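You operate a simulated robot arm through the tools that you are given. There is no shell and no other tool. Be economical: measure what you need, move in short steps, check, and stop when the job is done.

You run a simulated robot arm. Do the job below in one go: nothing can be reset, and whatever is moved stays where it is left.

JOB
Put the brown felt seal on the orange load plate.

The check looks at the end state, three seconds after you hand in, the way a careful person would. Anything else that was tipped, shoved, dropped, spilled or broken makes it a failure. Lids that push on must go on centred and level and be pressed home; caps that screw on are set level and turned clockwise until they are tight.

ROBOT AND FRAMES
A 6-joint arm with a two-finger parallel gripper, fixed in place. Base frame: the origin is at the foot of the arm, x ahead of it, y to its left, z up; the work surface is at about z = 850. Lengths are in mm, angles in degrees, forces in N, time in s.
With the tool pointing down near the work surface it reaches from about 260 to 680 mm from the base axis. Its first joint turns from -66.0 to 66.0 degrees. Payload 2.9 kg.
Tool frame: the origin (TCP) lies between the finger pads and is the grasp point; the fingertips stand 30 mm ahead of it; z points along the fingers, y is the line along which they close. Largest opening 110 mm; finger width 20, thickness 10; the body of the gripper, 48 by 112 mm, starts 55 mm behind the TCP.
Orientation is that of the tool frame in the base frame, as a unit quaternion [w, x, y, z]. With the fingers straight down and closing along the base's y, the tool's x points along the base's -x, its y along +y and its z along -z.

CONTROLS
- The arm moves only by the tool drive_tool. Its argument "deltas" is a list of rows, each a list of 3 entries, a list of its own where there are three numbers: the finger opening in cm, from 0 to 11, then the shift along the base's x, y, z in units of 40 mm (1.0 is 40 mm), then the turn about the base's z in units of 4 degrees (1.0 is 4 degrees). In form: [[grip, [tx, ty, tz], yaw], ...]. A call has 1 to 20 rows; each row shifts and turns the commanded pose from where the row before left it. A call with a number of a shift or a turn outside -1 to 1 is refused whole. Rows are played at 5 a second. More than 50 mm and 8.6 degrees between two rows, or a gripper value outside its range, and nothing of the call is played. Where a pose cannot be reached the arm comes as near as it can. A force on the tool above 40 N (or 10 N above the force at the start of the call, whichever is more), or a blocked arm, ends the call early, and 0.2 s more pass. Each finger travels about 108 mm/s and halts on what it meets, pressing with about 44 N; the grip force reading is that of the motor and also rises with nothing between the fingers. The clock runs only during rows and for 0.2 s after the last one: add rows that do not move to give the fingers time. The reply holds the time, the measured pose of the TCP, the force on the tool along the base axes, the opening and the grip force, in the units named above and with some noise.
- Cameras (640 x 400 px; columns grow to the right, rows downward): "scene" is fixed at [85.1, 431.9, 1399.3]; the picture's right is [-0.73, -0.68, 0.00], its down [-0.29, 0.30, -0.91] and it looks along [0.62, -0.66, -0.42] (base axes); focal length 334 px, centre (320, 200). "wrist" rides on the gripper at [-36, 0, -57] in the tool frame; the picture's right is [0.00, -1.00, 0.00], its down [0.97, 0.00, -0.24] and it looks along [0.24, 0.00, 0.97] (tool axes); focal length 218 px, centre (320, 200). There is no depth. A picture from a camera that has moved, and an enlarged one, comes with that camera's place and axes in the base frame and with its lens.
- camera(camera): a new picture of that camera. The clock stands still meanwhile.
- enlarge(camera, box): a new picture of the part [left, top, right, bottom] of that camera's present view, enlarged. The clock stands still meanwhile.
- finish_job(): hands the job in; it is judged then, once.

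Work in short steps. Places have to be worked out from the pictures, the camera data and where the tool is seen: move nearer, look again, correct. Check each grasp and each placing, and mend what went wrong. You have 90 turns and 36 pictures in all, those below and enlarged ones among them. Open the gripper and draw the arm clear of the work before you hand the job in, unless the task says otherwise; then end with one line.

The tools are called after "Emit:" by a JSON object that holds its "op" and its "data". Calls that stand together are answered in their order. drive_tool: Moves the arm, as the interface text tells. Its arguments: {"type":"object","properties":{"deltas":{"type":"array"}},"required":["deltas"]} The other tools are called the same way: camera (camera) takes a picture; enlarge (camera, box) takes an enlarged picture of a part of a camera's view; finish_job () hands the job in.

At the start:

```text
t: 0.0
eef_pos: [410.8, -245.2, 1069.4]
tool_rot: [0.0, 0.0, 1.0, -0.001]
ft_force: [-0.5, 0.6, 0.5]
width: 110.0
grasp_force: 0.1
```

scene: 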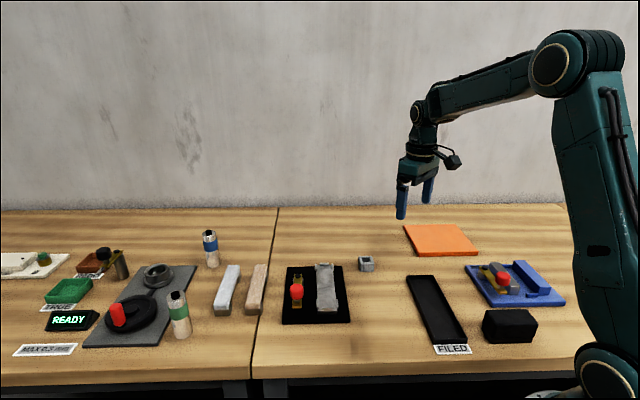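
wrist: 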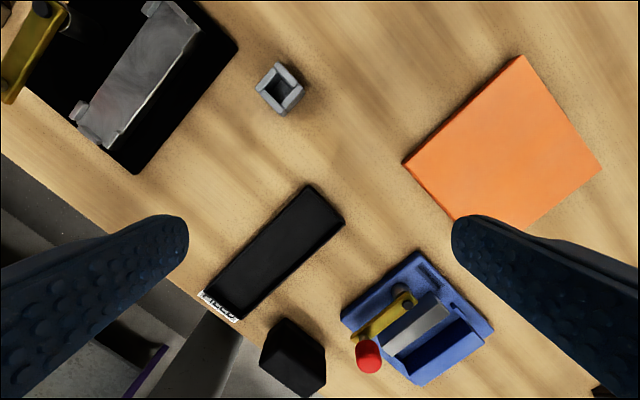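

I look closer at the left and centre of the scene to find the brown felt seal.

Emit:
{"op": "enlarge", "data": {"camera": "scene", "box": [0, 220, 220, 360]}}

Emit:
{"op": "enlarge", "data": {"camera": "scene", "box": [200, 220, 400, 345]}}

Emit:
{"op": "enlarge", "data": {"camera": "scene", "box": [390, 210, 590, 360]}}

```text
2.86 times, centred on (110, 290) of scene
camera zoom: at [85.1, 431.9, 1399.3], right [-0.73, -0.68, 0.0], down [-0.29, 0.3, -0.91], along [0.62, -0.66, -0.42], focal length 954 px, centre (920, -57)
```

zoom: 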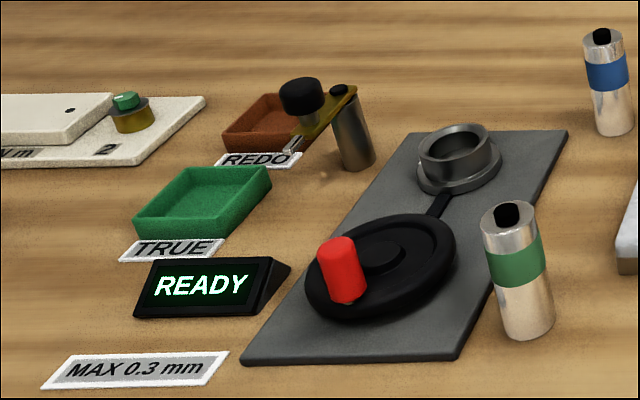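

```text
3.20 times, centred on (300, 282) of scene
camera zoom: at [85.1, 431.9, 1399.3], right [-0.73, -0.68, 0.0], down [-0.29, 0.3, -0.91], along [0.62, -0.66, -0.42], focal length 1068 px, centre (384, -64)
```

zoom: 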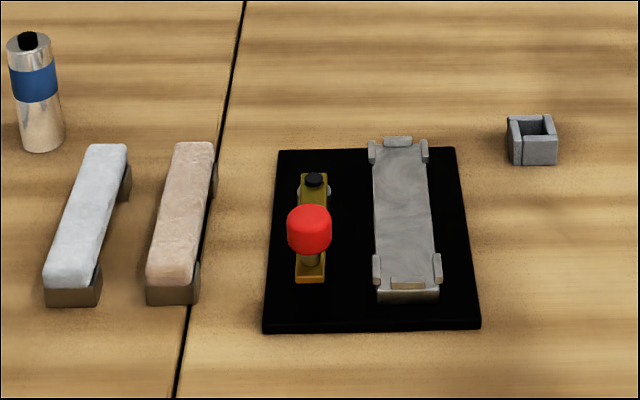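

```text
2.67 times, centred on (490, 285) of scene
camera zoom: at [85.1, 431.9, 1399.3], right [-0.73, -0.68, 0.0], down [-0.29, 0.3, -0.91], along [0.62, -0.66, -0.42], focal length 890 px, centre (-133, -27)
```

zoom: 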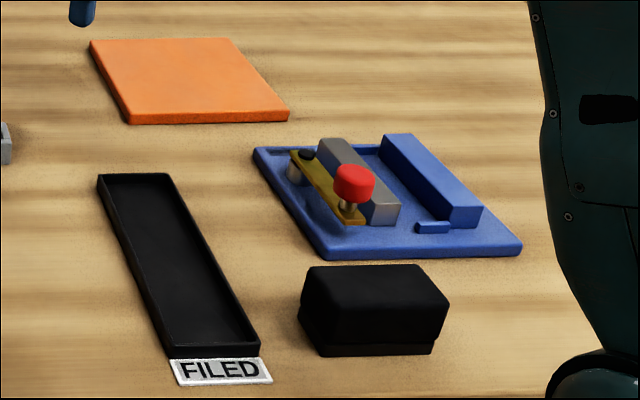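

No seal is obvious yet; it could be hidden inside or behind something. I move left at height to look around with the wrist camera.

Emit:
{"op": "drive_tool", "data": {"deltas": [[11, [0, 0.8, 0.5], 0], [11, [0, 0.8, 0.5], 0], [11, [0, 0.8, 0.5], 0], [11, [0.3, 0.8, 0], 0], [11, [0.3, 0.8, 0], 0], [11, [0.3, 0.8, 0], 0], [11, [0.3, 0.8, 0], 0], [11, [0.3, 0.8, 0], 0], [11, [0, 0, 0], 0]]}}

Emit:
{"op": "camera", "data": {"camera": "wrist"}}

```text
t: 2.0
eef_pos: [470.7, 11.3, 1131.0]
tool_rot: [-0.001, 0.0, 1.0, 0.0]
ft_force: [0.1, -0.1, -1.4]
width: 110.1
grasp_force: 0.0
```

```text
30 pictures are left
camera wrist: at [506.9, 11.5, 1188.2], right [0.0, -1.0, 0.0], down [-0.97, 0.0, 0.24], along [-0.24, 0.0, -0.97], focal length 218 px, centre (320, 200)
```

wrist: 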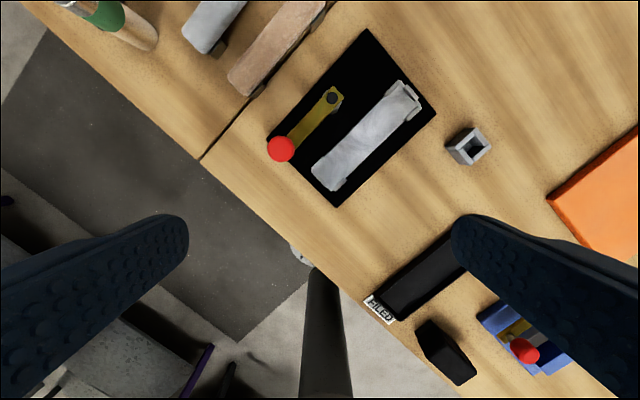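

The two fuzzy bars at the top (white and tan) look like felt strips on holders. I enlarge these, plus the cradle and the blue fixture.

Emit:
{"op": "enlarge", "data": {"camera": "scene", "box": [205, 250, 285, 325]}}

Emit:
{"op": "enlarge", "data": {"camera": "wrist", "box": [160, 0, 500, 212]}}

```text
5.33 times, centred on (245, 288) of scene
camera zoom: at [85.0, 431.9, 1399.3], right [-0.73, -0.68, 0.0], down [-0.29, 0.3, -0.91], along [0.62, -0.66, -0.42], focal length 1780 px, centre (720, -267)
```

zoom: 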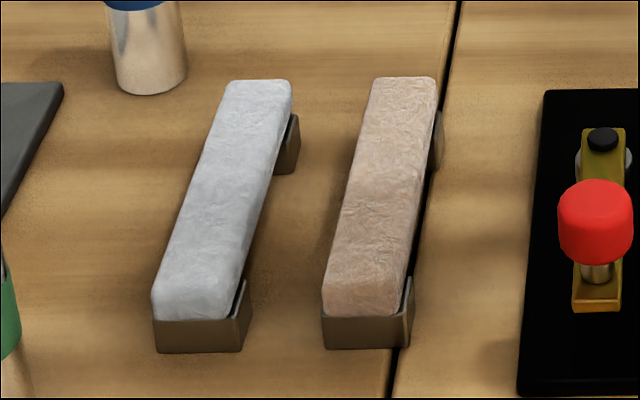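

```text
1.88 times, centred on (330, 106) of wrist
camera zoom: at [506.9, 11.5, 1188.2], right [0.0, -1.0, 0.0], down [-0.97, 0.0, 0.24], along [-0.24, 0.0, -0.97], focal length 411 px, centre (301, 377)
```

zoom: 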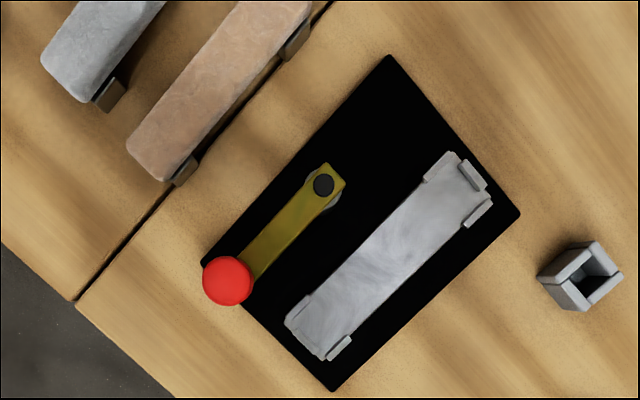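

The brown bar resting in end clips next to the white one matches "brown felt seal" (around x 630, y 70, within reach). I move above it for a better look.

Emit:
{"op": "drive_tool", "data": {"deltas": [[11, [0.7, 0.3, -0.3], -1], [11, [0.7, 0.3, -0.3], -1], [11, [0.7, 0.3, -0.3], -1], [11, [0.7, 0.3, -0.3], -1], [11, [0.4, 0, -0.3], -1], [11, [0, 0, 0], -1], [11, [0, 0, 0], -1], [11, [0, 0, 0], -1], [11, [0, 0, 0], -1], [11, [0, 0, 0], -1], [11, [0, 0, 0], 0], [11, [0, 0, 0], 0]]}}

Emit:
{"op": "camera", "data": {"camera": "wrist"}}

```text
t: 4.6
eef_pos: [597.5, 59.5, 1071.7]
tool_rot: [0.0, 0.342, 0.94, -0.001]
ft_force: [-0.3, 1.2, -0.4]
width: 110.2
grasp_force: 0.1
```

```text
27 pictures are left
camera wrist: at [625.4, 36.2, 1127.9], right [-0.64, -0.77, 0.0], down [-0.74, 0.62, 0.24], along [-0.18, 0.15, -0.97], focal length 218 px, centre (320, 200)
```

wrist: 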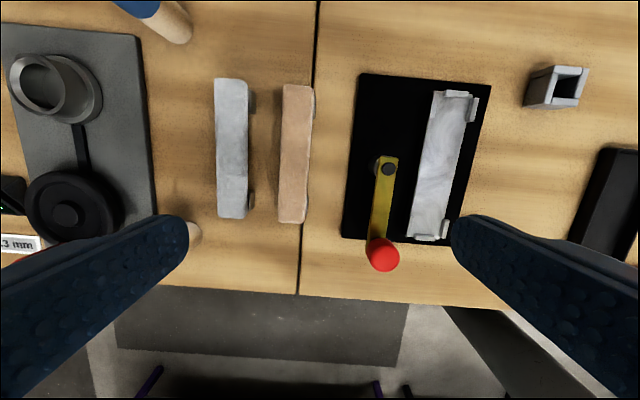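

The strip spans about (580,118)–(687,13), top at z≈880, from both cameras consistently. I centre at (633,65), turn to -45°, narrow the opening and descend partway to check.

Emit:
{"op": "drive_tool", "data": {"deltas": [[9, [0.45, 0.07, -0.3], -0.6], [7, [0.44, 0.07, -0.6], -0.6], [6, [0, 0, -0.6], 0], [6, [0, 0, -0.6], 0], [6, [0, 0, -0.6], 0], [6, [0, 0, 0], 0], [6, [0, 0, 0], 0]]}}

Emit:
{"op": "camera", "data": {"camera": "wrist"}}

Emit:
{"op": "enlarge", "data": {"camera": "scene", "box": [190, 210, 310, 330]}}

```text
t: 6.2
eef_pos: [635.0, 65.2, 962.9]
tool_rot: [0.0, 0.381, 0.925, 0.0]
ft_force: [0.2, 0.5, 0.8]
width: 59.8
grasp_force: 0.1
```

```text
26 pictures are left
camera wrist: at [660.5, 39.3, 1019.2], right [-0.7, -0.71, 0.0], down [-0.69, 0.68, 0.24], along [-0.17, 0.17, -0.97], focal length 218 px, centre (320, 200)
```

wrist: 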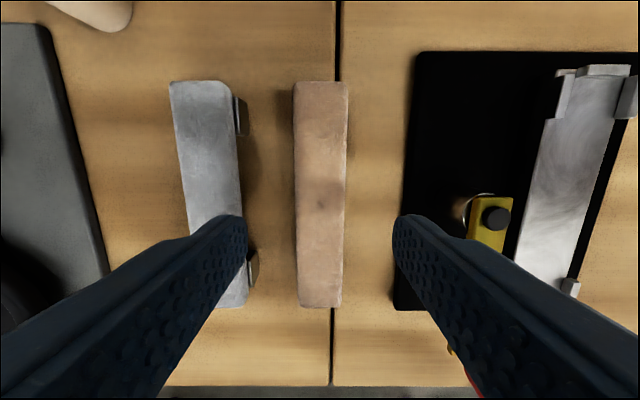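

```text
3.33 times, centred on (250, 270) of scene
camera zoom: at [85.1, 431.9, 1399.3], right [-0.73, -0.68, 0.0], down [-0.29, 0.3, -0.91], along [0.62, -0.66, -0.42], focal length 1113 px, centre (553, -33)
```

zoom: 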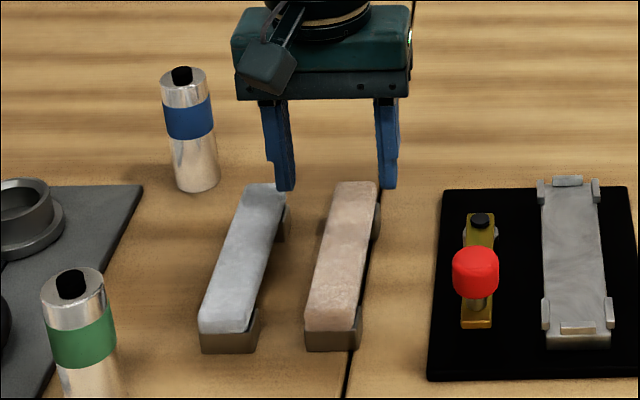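

The strip is centred between the fingers with ~12 mm clearance each side and ends clear of the neighbours. I shift 4 mm along it, descend to TCP z≈886 and check contact.

Emit:
{"op": "drive_tool", "data": {"deltas": [[6, [-0.1, 0.08, -0.4], 0], [6, [0, 0, -0.4], 0], [6, [0, 0, -0.4], 0], [6, [0, 0, -0.4], 0], [6, [0, 0, -0.32], 0], [6, [0, 0, 0], 0], [6, [0, 0, 0], 0]]}}

Emit:
{"op": "enlarge", "data": {"camera": "scene", "box": [190, 210, 310, 330]}}

```text
t: 7.8
eef_pos: [630.5, 67.4, 887.9]
tool_rot: [0.0, 0.381, 0.925, 0.0]
ft_force: [-0.7, -0.1, 0.3]
width: 60.0
grasp_force: 0.0
```

```text
3.33 times, centred on (250, 270) of scene
camera zoom: at [85.1, 431.9, 1399.3], right [-0.73, -0.68, 0.0], down [-0.29, 0.3, -0.91], along [0.62, -0.66, -0.42], focal length 1113 px, centre (553, -33)
```

zoom: 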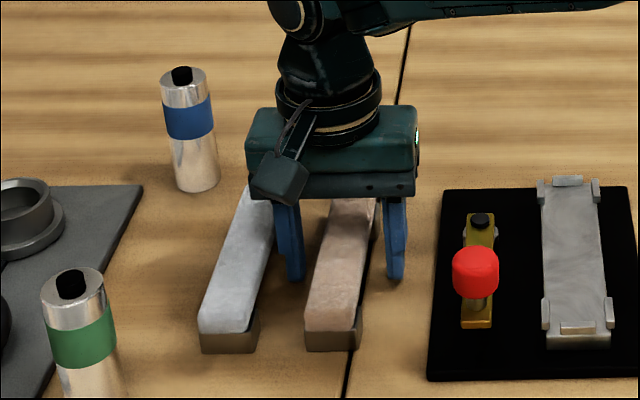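

The fingers straddle the strip with no contact. I close gently and hold for readings.

Emit:
{"op": "drive_tool", "data": {"deltas": [[5, [0, 0, 0], 0], [4, [0, 0, 0], 0], [3.3, [0, 0, 0], 0], [3.3, [0, 0, 0], 0], [3.3, [0, 0, 0], 0]]}}

```text
t: 9.0
eef_pos: [630.4, 67.8, 887.8]
tool_rot: [-0.001, 0.381, 0.925, 0.0]
ft_force: [-0.3, 0.6, 0.5]
width: 33.2
grasp_force: 0.3
```

No grip yet at 33 mm; I close further in steps.

Emit:
{"op": "drive_tool", "data": {"deltas": [[3.0, [0, 0, 0], 0], [2.7, [0, 0, 0], 0], [2.4, [0, 0, 0], 0], [2.4, [0, 0, 0], 0]]}}

```text
t: 10.0
eef_pos: [632.0, 67.4, 886.5]
tool_rot: [0.0, 0.381, 0.925, 0.0]
ft_force: [-0.3, -0.3, -0.3]
width: 31.1
grasp_force: 43.9
```

Gripped at 31 mm with 44 N. I lift slowly straight up out of the clips and look.

Emit:
{"op": "drive_tool", "data": {"deltas": [[2.4, [0, 0, 0.15], 0], [2.4, [0, 0, 0.25], 0], [2.4, [0, 0, 0.3], 0], [2.4, [0, 0, 0.4], 0], [2.4, [0, 0, 0.5], 0], [2.4, [0, 0, 0.5], 0], [2.4, [0, 0, 0], 0]]}}

Emit:
{"op": "enlarge", "data": {"camera": "scene", "box": [190, 190, 350, 330]}}

```text
t: 11.6
eef_pos: [630.2, 66.4, 970.8]
tool_rot: [0.0, 0.381, 0.924, 0.0]
ft_force: [0.3, 0.4, -0.1]
width: 31.2
grasp_force: 44.1
```

```text
2.86 times, centred on (270, 260) of scene
camera zoom: at [85.1, 431.9, 1399.3], right [-0.73, -0.68, 0.0], down [-0.29, 0.3, -0.91], along [0.62, -0.66, -0.42], focal length 954 px, centre (463, 29)
```

zoom: 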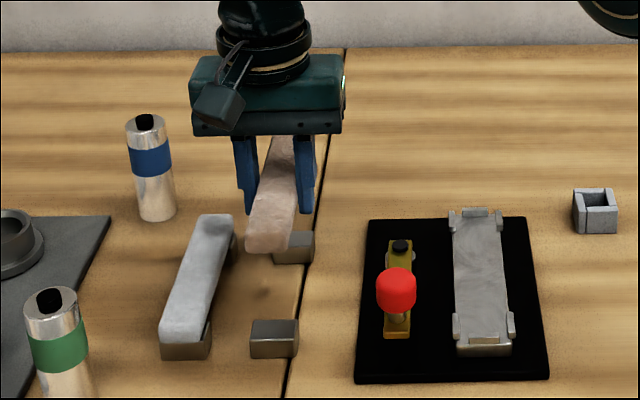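

The strip came out cleanly and the clips stayed. The orange plate is ~165 mm square, centre ≈(424,-462), edges at 45°, so I keep this yaw and carry it over high.

Emit:
{"op": "drive_tool", "data": {"deltas": [[2.4, [0, 0, 0.5], 0], [2.4, [0, 0, 0.5], 0], [2.4, [-0.16, -0.4, 0.3], 0], [2.4, [-0.322, -0.825, 0], 0], [2.4, [-0.322, -0.825, 0], 0], [2.4, [-0.322, -0.825, 0], 0], [2.4, [-0.322, -0.825, 0], 0], [2.4, [-0.322, -0.825, 0], 0], [2.4, [-0.322, -0.825, 0], 0], [2.4, [-0.322, -0.825, 0], 0], [2.4, [-0.322, -0.825, 0], 0], [2.4, [-0.322, -0.825, 0], 0], [2.4, [-0.322, -0.825, 0], 0], [2.4, [-0.322, -0.825, 0], 0], [2.4, [-0.322, -0.825, 0], 0], [2.4, [-0.322, -0.825, 0], 0], [2.4, [-0.322, -0.825, 0], 0], [2.4, [-0.322, -0.825, 0], 0], [2.4, [-0.16, -0.4, 0], 0], [2.4, [0, 0, 0], 0]]}}

Emit:
{"op": "camera", "data": {"camera": "wrist"}}

Emit:
{"op": "camera", "data": {"camera": "scene"}}

```text
t: 15.8
eef_pos: [421.4, -459.7, 1022.4]
tool_rot: [0.0, 0.381, 0.924, 0.001]
ft_force: [-0.1, 0.0, -0.6]
width: 31.0
grasp_force: 43.7
```

```text
22 pictures are left
camera wrist: at [448.4, -485.1, 1079.4], right [-0.7, -0.71, 0.0], down [-0.69, 0.68, 0.24], along [-0.17, 0.17, -0.97], focal length 218 px, centre (320, 200)
```

wrist: 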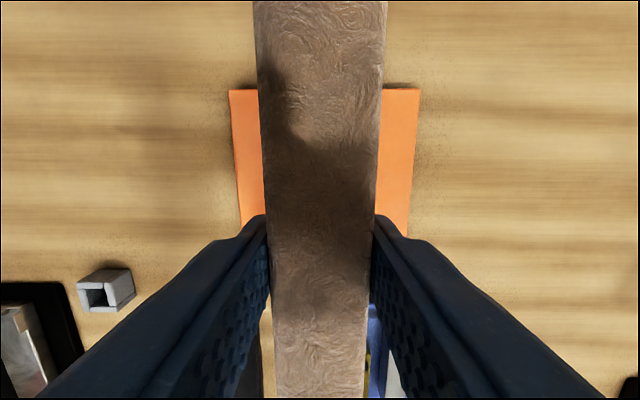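

```text
21 pictures are left
```

scene: 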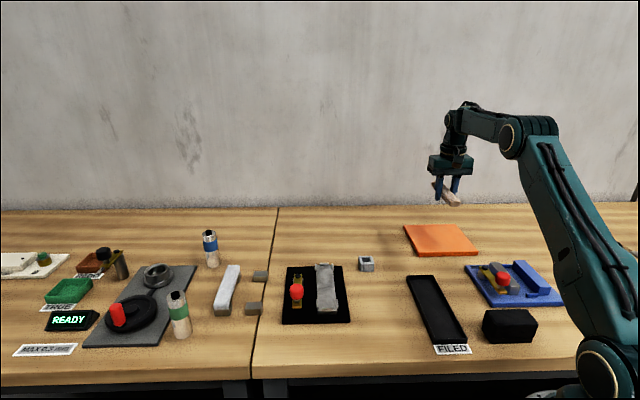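

The plate is ~5 mm to the picture's right of the tool; lengthwise nearly centred. I correct and descend to z≈922, then check the gap.

Emit:
{"op": "drive_tool", "data": {"deltas": [[2.4, [-0.05, -0.12, -0.5], 0], [2.4, [0, 0, -0.5], 0], [2.4, [0, 0, -0.5], 0], [2.4, [0, 0, -0.5], 0], [2.4, [0, 0, -0.5], 0], [2.4, [0, 0, 0], 0], [2.4, [0, 0, 0], 0]]}}

Emit:
{"op": "enlarge", "data": {"camera": "scene", "box": [390, 190, 490, 265]}}

Emit:
{"op": "camera", "data": {"camera": "wrist"}}

```text
t: 17.4
eef_pos: [420.7, -463.2, 921.2]
tool_rot: [0.0, 0.381, 0.925, 0.0]
ft_force: [-0.2, 0.2, 0.1]
width: 31.0
grasp_force: 44.6
```

```text
5.33 times, centred on (440, 228) of scene
camera zoom: at [85.1, 431.9, 1399.3], right [-0.73, -0.68, 0.0], down [-0.29, 0.3, -0.91], along [0.62, -0.66, -0.42], focal length 1780 px, centre (-320, 53)
```

zoom: 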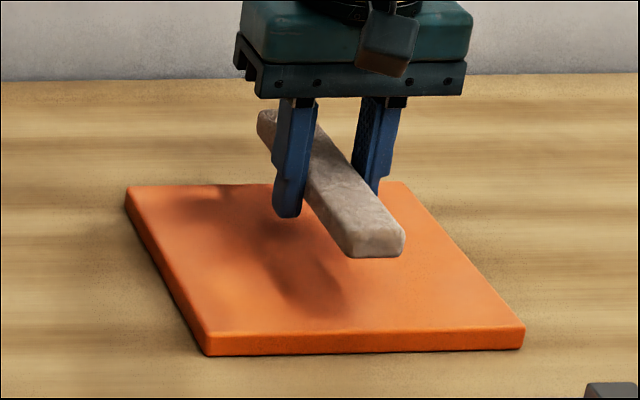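

```text
19 pictures are left
camera wrist: at [446.5, -489.1, 978.3], right [-0.7, -0.71, 0.0], down [-0.69, 0.68, 0.24], along [-0.17, 0.17, -0.97], focal length 218 px, centre (320, 200)
```

wrist: 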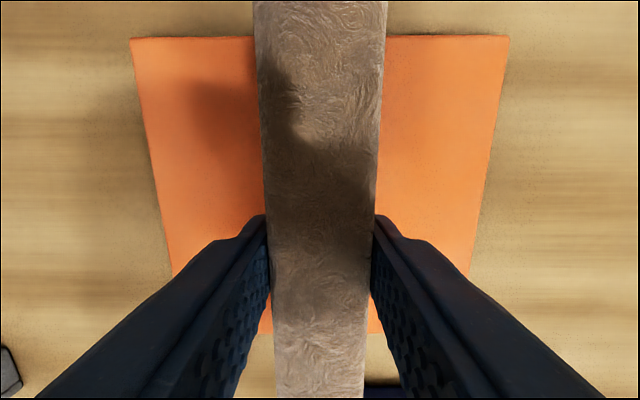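

Laterally centred; lengthwise I shift 3 mm. The plate top is ≈863, so the fingertips would touch at TCP ≈893; I descend to ~896 and look.

Emit:
{"op": "drive_tool", "data": {"deltas": [[2.4, [0.05, -0.05, -0.2], 0], [2.4, [0, 0, -0.2], 0], [2.4, [0, 0, -0.2], 0], [2.4, [0, 0, 0], 0], [2.4, [0, 0, 0], 0]]}}

Emit:
{"op": "enlarge", "data": {"camera": "scene", "box": [400, 205, 480, 265]}}

```text
t: 18.6
eef_pos: [423.5, -465.4, 897.0]
tool_rot: [-0.001, 0.381, 0.925, 0.0]
ft_force: [0.1, -0.4, -0.4]
width: 30.8
grasp_force: 43.6
```

```text
6.67 times, centred on (440, 235) of scene
camera zoom: at [85.1, 431.9, 1399.3], right [-0.73, -0.68, 0.0], down [-0.29, 0.3, -0.91], along [0.62, -0.66, -0.42], focal length 2225 px, centre (-480, -33)
```

zoom: 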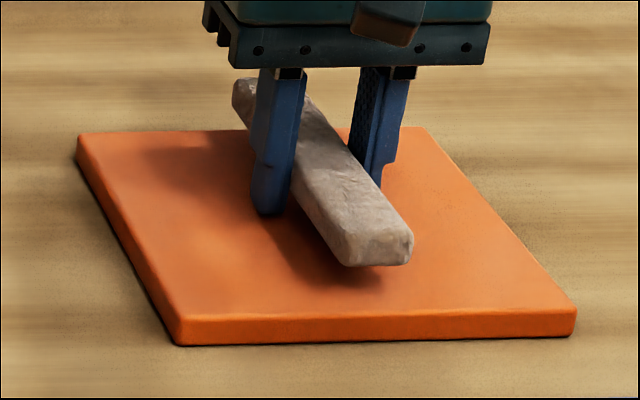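

The strip's underside sits above the fingertips by roughly 10–15 mm, so I bring the tips to just above the plate and then open very slowly so the strip slides down guided between the fingers.

Emit:
{"op": "drive_tool", "data": {"deltas": [[2.4, [0, 0, -0.05], 0], [2.4, [0, 0, 0], 0], [2.4, [0, 0, 0], 0]]}}

Emit:
{"op": "enlarge", "data": {"camera": "scene", "box": [400, 205, 480, 265]}}

```text
t: 19.4
eef_pos: [423.4, -466.6, 896.6]
tool_rot: [0.0, 0.381, 0.925, 0.0]
ft_force: [0.3, 0.9, 0.3]
width: 31.2
grasp_force: 44.5
```

```text
6.67 times, centred on (440, 235) of scene
camera zoom: at [85.1, 431.9, 1399.3], right [-0.73, -0.68, 0.0], down [-0.29, 0.3, -0.91], along [0.62, -0.66, -0.42], focal length 2225 px, centre (-480, -33)
```

zoom: 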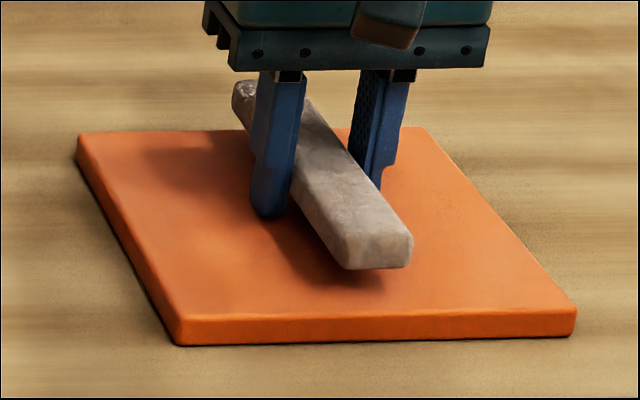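

Still no contact, moved ~2 mm. I go down in 1 mm steps, watching the force.

Emit:
{"op": "drive_tool", "data": {"deltas": [[2.4, [0, 0, -0.025], 0], [2.4, [0, 0, 0], 0], [2.4, [0, 0, -0.025], 0], [2.4, [0, 0, 0], 0]]}}

Emit:
{"op": "drive_tool", "data": {"deltas": [[2.4, [0, 0, -0.025], 0], [2.4, [0, 0, 0], 0]]}}

```text
t: 20.4
eef_pos: [422.4, -465.7, 897.1]
tool_rot: [0.001, 0.381, 0.924, -0.001]
ft_force: [-4.2, 5.8, 17.9]
width: 31.3
grasp_force: 43.8
```

```text
t: 21.0
eef_pos: [423.6, -464.9, 895.6]
tool_rot: [0.002, 0.381, 0.925, 0.0]
ft_force: [-8.4, 8.9, 30.3]
width: 31.1
grasp_force: 44.0
```

Contact with the plate at TCP ≈896. I back off ~2.5 mm and open slowly.

Emit:
{"op": "drive_tool", "data": {"deltas": [[2.4, [0, 0, 0.065], 0], [2.4, [0, 0, 0], 0], [2.4, [0, 0, 0], 0], [2.8, [0, 0, 0], 0], [3.0, [0, 0, 0], 0], [3.1, [0, 0, 0], 0], [3.13, [0, 0, 0], 0], [3.16, [0, 0, 0], 0], [3.19, [0, 0, 0], 0], [3.22, [0, 0, 0], 0], [3.25, [0, 0, 0], 0], [3.3, [0, 0, 0], 0], [3.35, [0, 0, 0], 0], [3.4, [0, 0, 0], 0]]}}

Emit:
{"op": "enlarge", "data": {"camera": "scene", "box": [400, 205, 480, 265]}}

Emit:
{"op": "camera", "data": {"camera": "wrist"}}

```text
t: 24.0
eef_pos: [424.4, -464.6, 897.3]
tool_rot: [0.001, 0.38, 0.925, 0.0]
ft_force: [3.8, -1.0, 10.9]
width: 33.4
grasp_force: 0.0
```

```text
6.67 times, centred on (440, 235) of scene
camera zoom: at [85.0, 432.1, 1399.2], right [-0.73, -0.68, 0.0], down [-0.29, 0.3, -0.91], along [0.62, -0.66, -0.42], focal length 2225 px, centre (-480, -33)
```

zoom: 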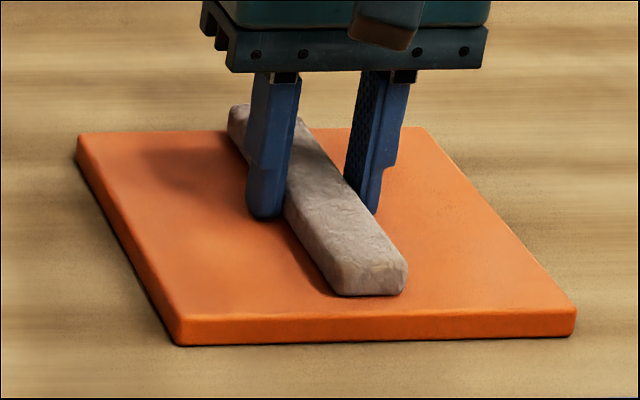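

```text
15 pictures are left
camera wrist: at [449.4, -490.6, 952.7], right [-0.7, -0.71, 0.0], down [-0.69, 0.68, 0.24], along [-0.17, 0.17, -0.97], focal length 218 px, centre (320, 200)
```

wrist: 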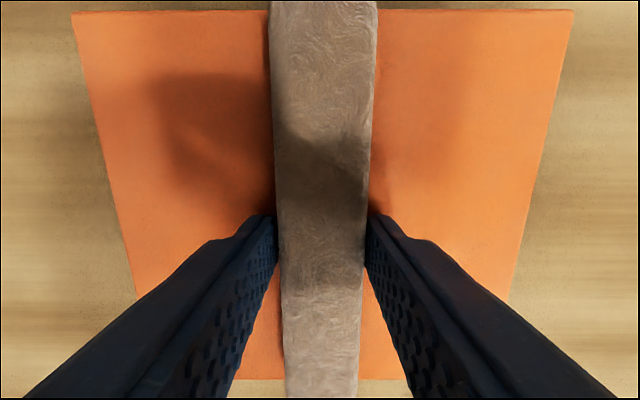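

The strip rests on the plate. I raise slightly, open wider and draw straight up.

Emit:
{"op": "drive_tool", "data": {"deltas": [[3.5, [0, 0, 0.07], 0], [3.8, [0, 0, 0], 0], [4.4, [0, 0, 0], 0], [5, [0, 0, 0], 0], [6, [0, 0, 0], 0], [6, [0, 0, 0.2], 0], [6, [0, 0, 0.4], 0], [6, [0, 0, 0.6], 0], [6, [0, 0, 0.8], 0], [6, [0, 0, 0.8], 0], [6, [0, 0, 0.8], 0], [6, [0, 0, 0], 0]]}}

Emit:
{"op": "enlarge", "data": {"camera": "scene", "box": [400, 205, 480, 265]}}

Emit:
{"op": "camera", "data": {"camera": "wrist"}}

```text
t: 26.6
eef_pos: [423.0, -468.6, 1043.5]
tool_rot: [0.0, 0.381, 0.924, 0.0]
ft_force: [0.6, -0.7, 0.0]
width: 59.9
grasp_force: 0.1
```

```text
6.67 times, centred on (440, 235) of scene
camera zoom: at [85.1, 431.9, 1399.3], right [-0.73, -0.68, 0.0], down [-0.29, 0.3, -0.91], along [0.62, -0.66, -0.42], focal length 2225 px, centre (-480, -33)
```

zoom: 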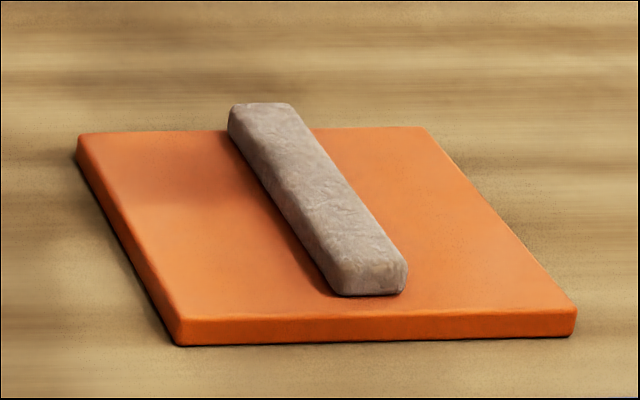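

```text
13 pictures are left
camera wrist: at [448.7, -493.3, 1099.8], right [-0.7, -0.71, 0.0], down [-0.69, 0.68, 0.24], along [-0.17, 0.17, -0.97], focal length 218 px, centre (320, 200)
```

wrist: 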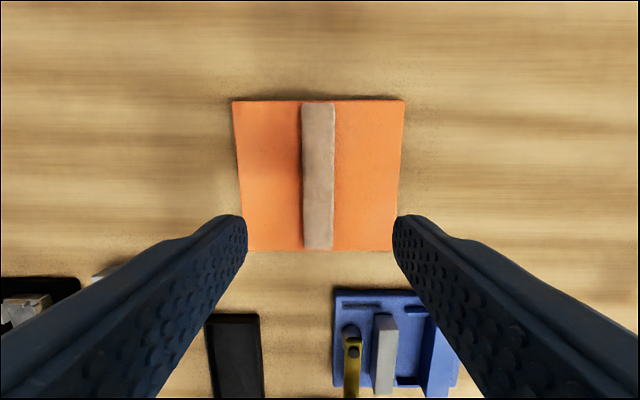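

The strip lies flat and centred within the plate. I draw the arm up and back, and take a last look at the whole scene.

Emit:
{"op": "drive_tool", "data": {"deltas": [[6, [0, 0.5, 0.5], 0], [6, [0, 0.8, 0.5], 0], [6, [0, 0.8, 0.3], 0], [6, [0, 0.8, 0], 0], [6, [0, 0.8, 0], 0], [6, [0, 0.8, 0], 0], [6, [0, 0, 0], 0], [6, [0, 0, 0], 0]]}}

Emit:
{"op": "camera", "data": {"camera": "scene"}}

```text
t: 28.4
eef_pos: [422.3, -287.5, 1094.9]
tool_rot: [0.0, 0.381, 0.924, 0.0]
ft_force: [0.3, 0.0, -0.9]
width: 59.7
grasp_force: 0.0
```

```text
12 pictures are left
```

scene: 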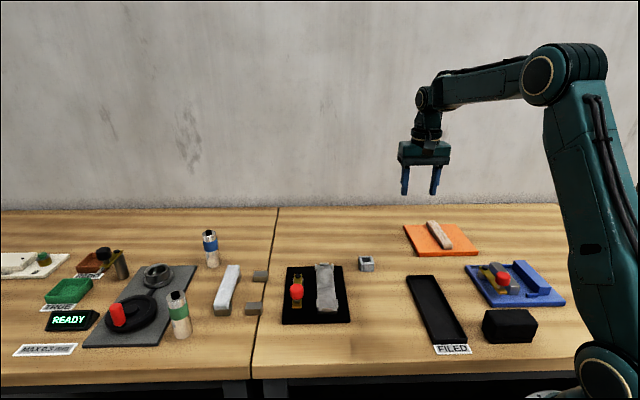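

Everything else is where it was, the strip is on the plate and the arm is clear, so I hand in.

Emit:
{"op": "finish_job", "data": {}}

```text
The job is handed in.
```

The brown felt strip, which I took to be the seal because nothing else in view matched, now lies flat and centred on the orange load plate; nothing else appears to have moved, and the arm is open and clear.
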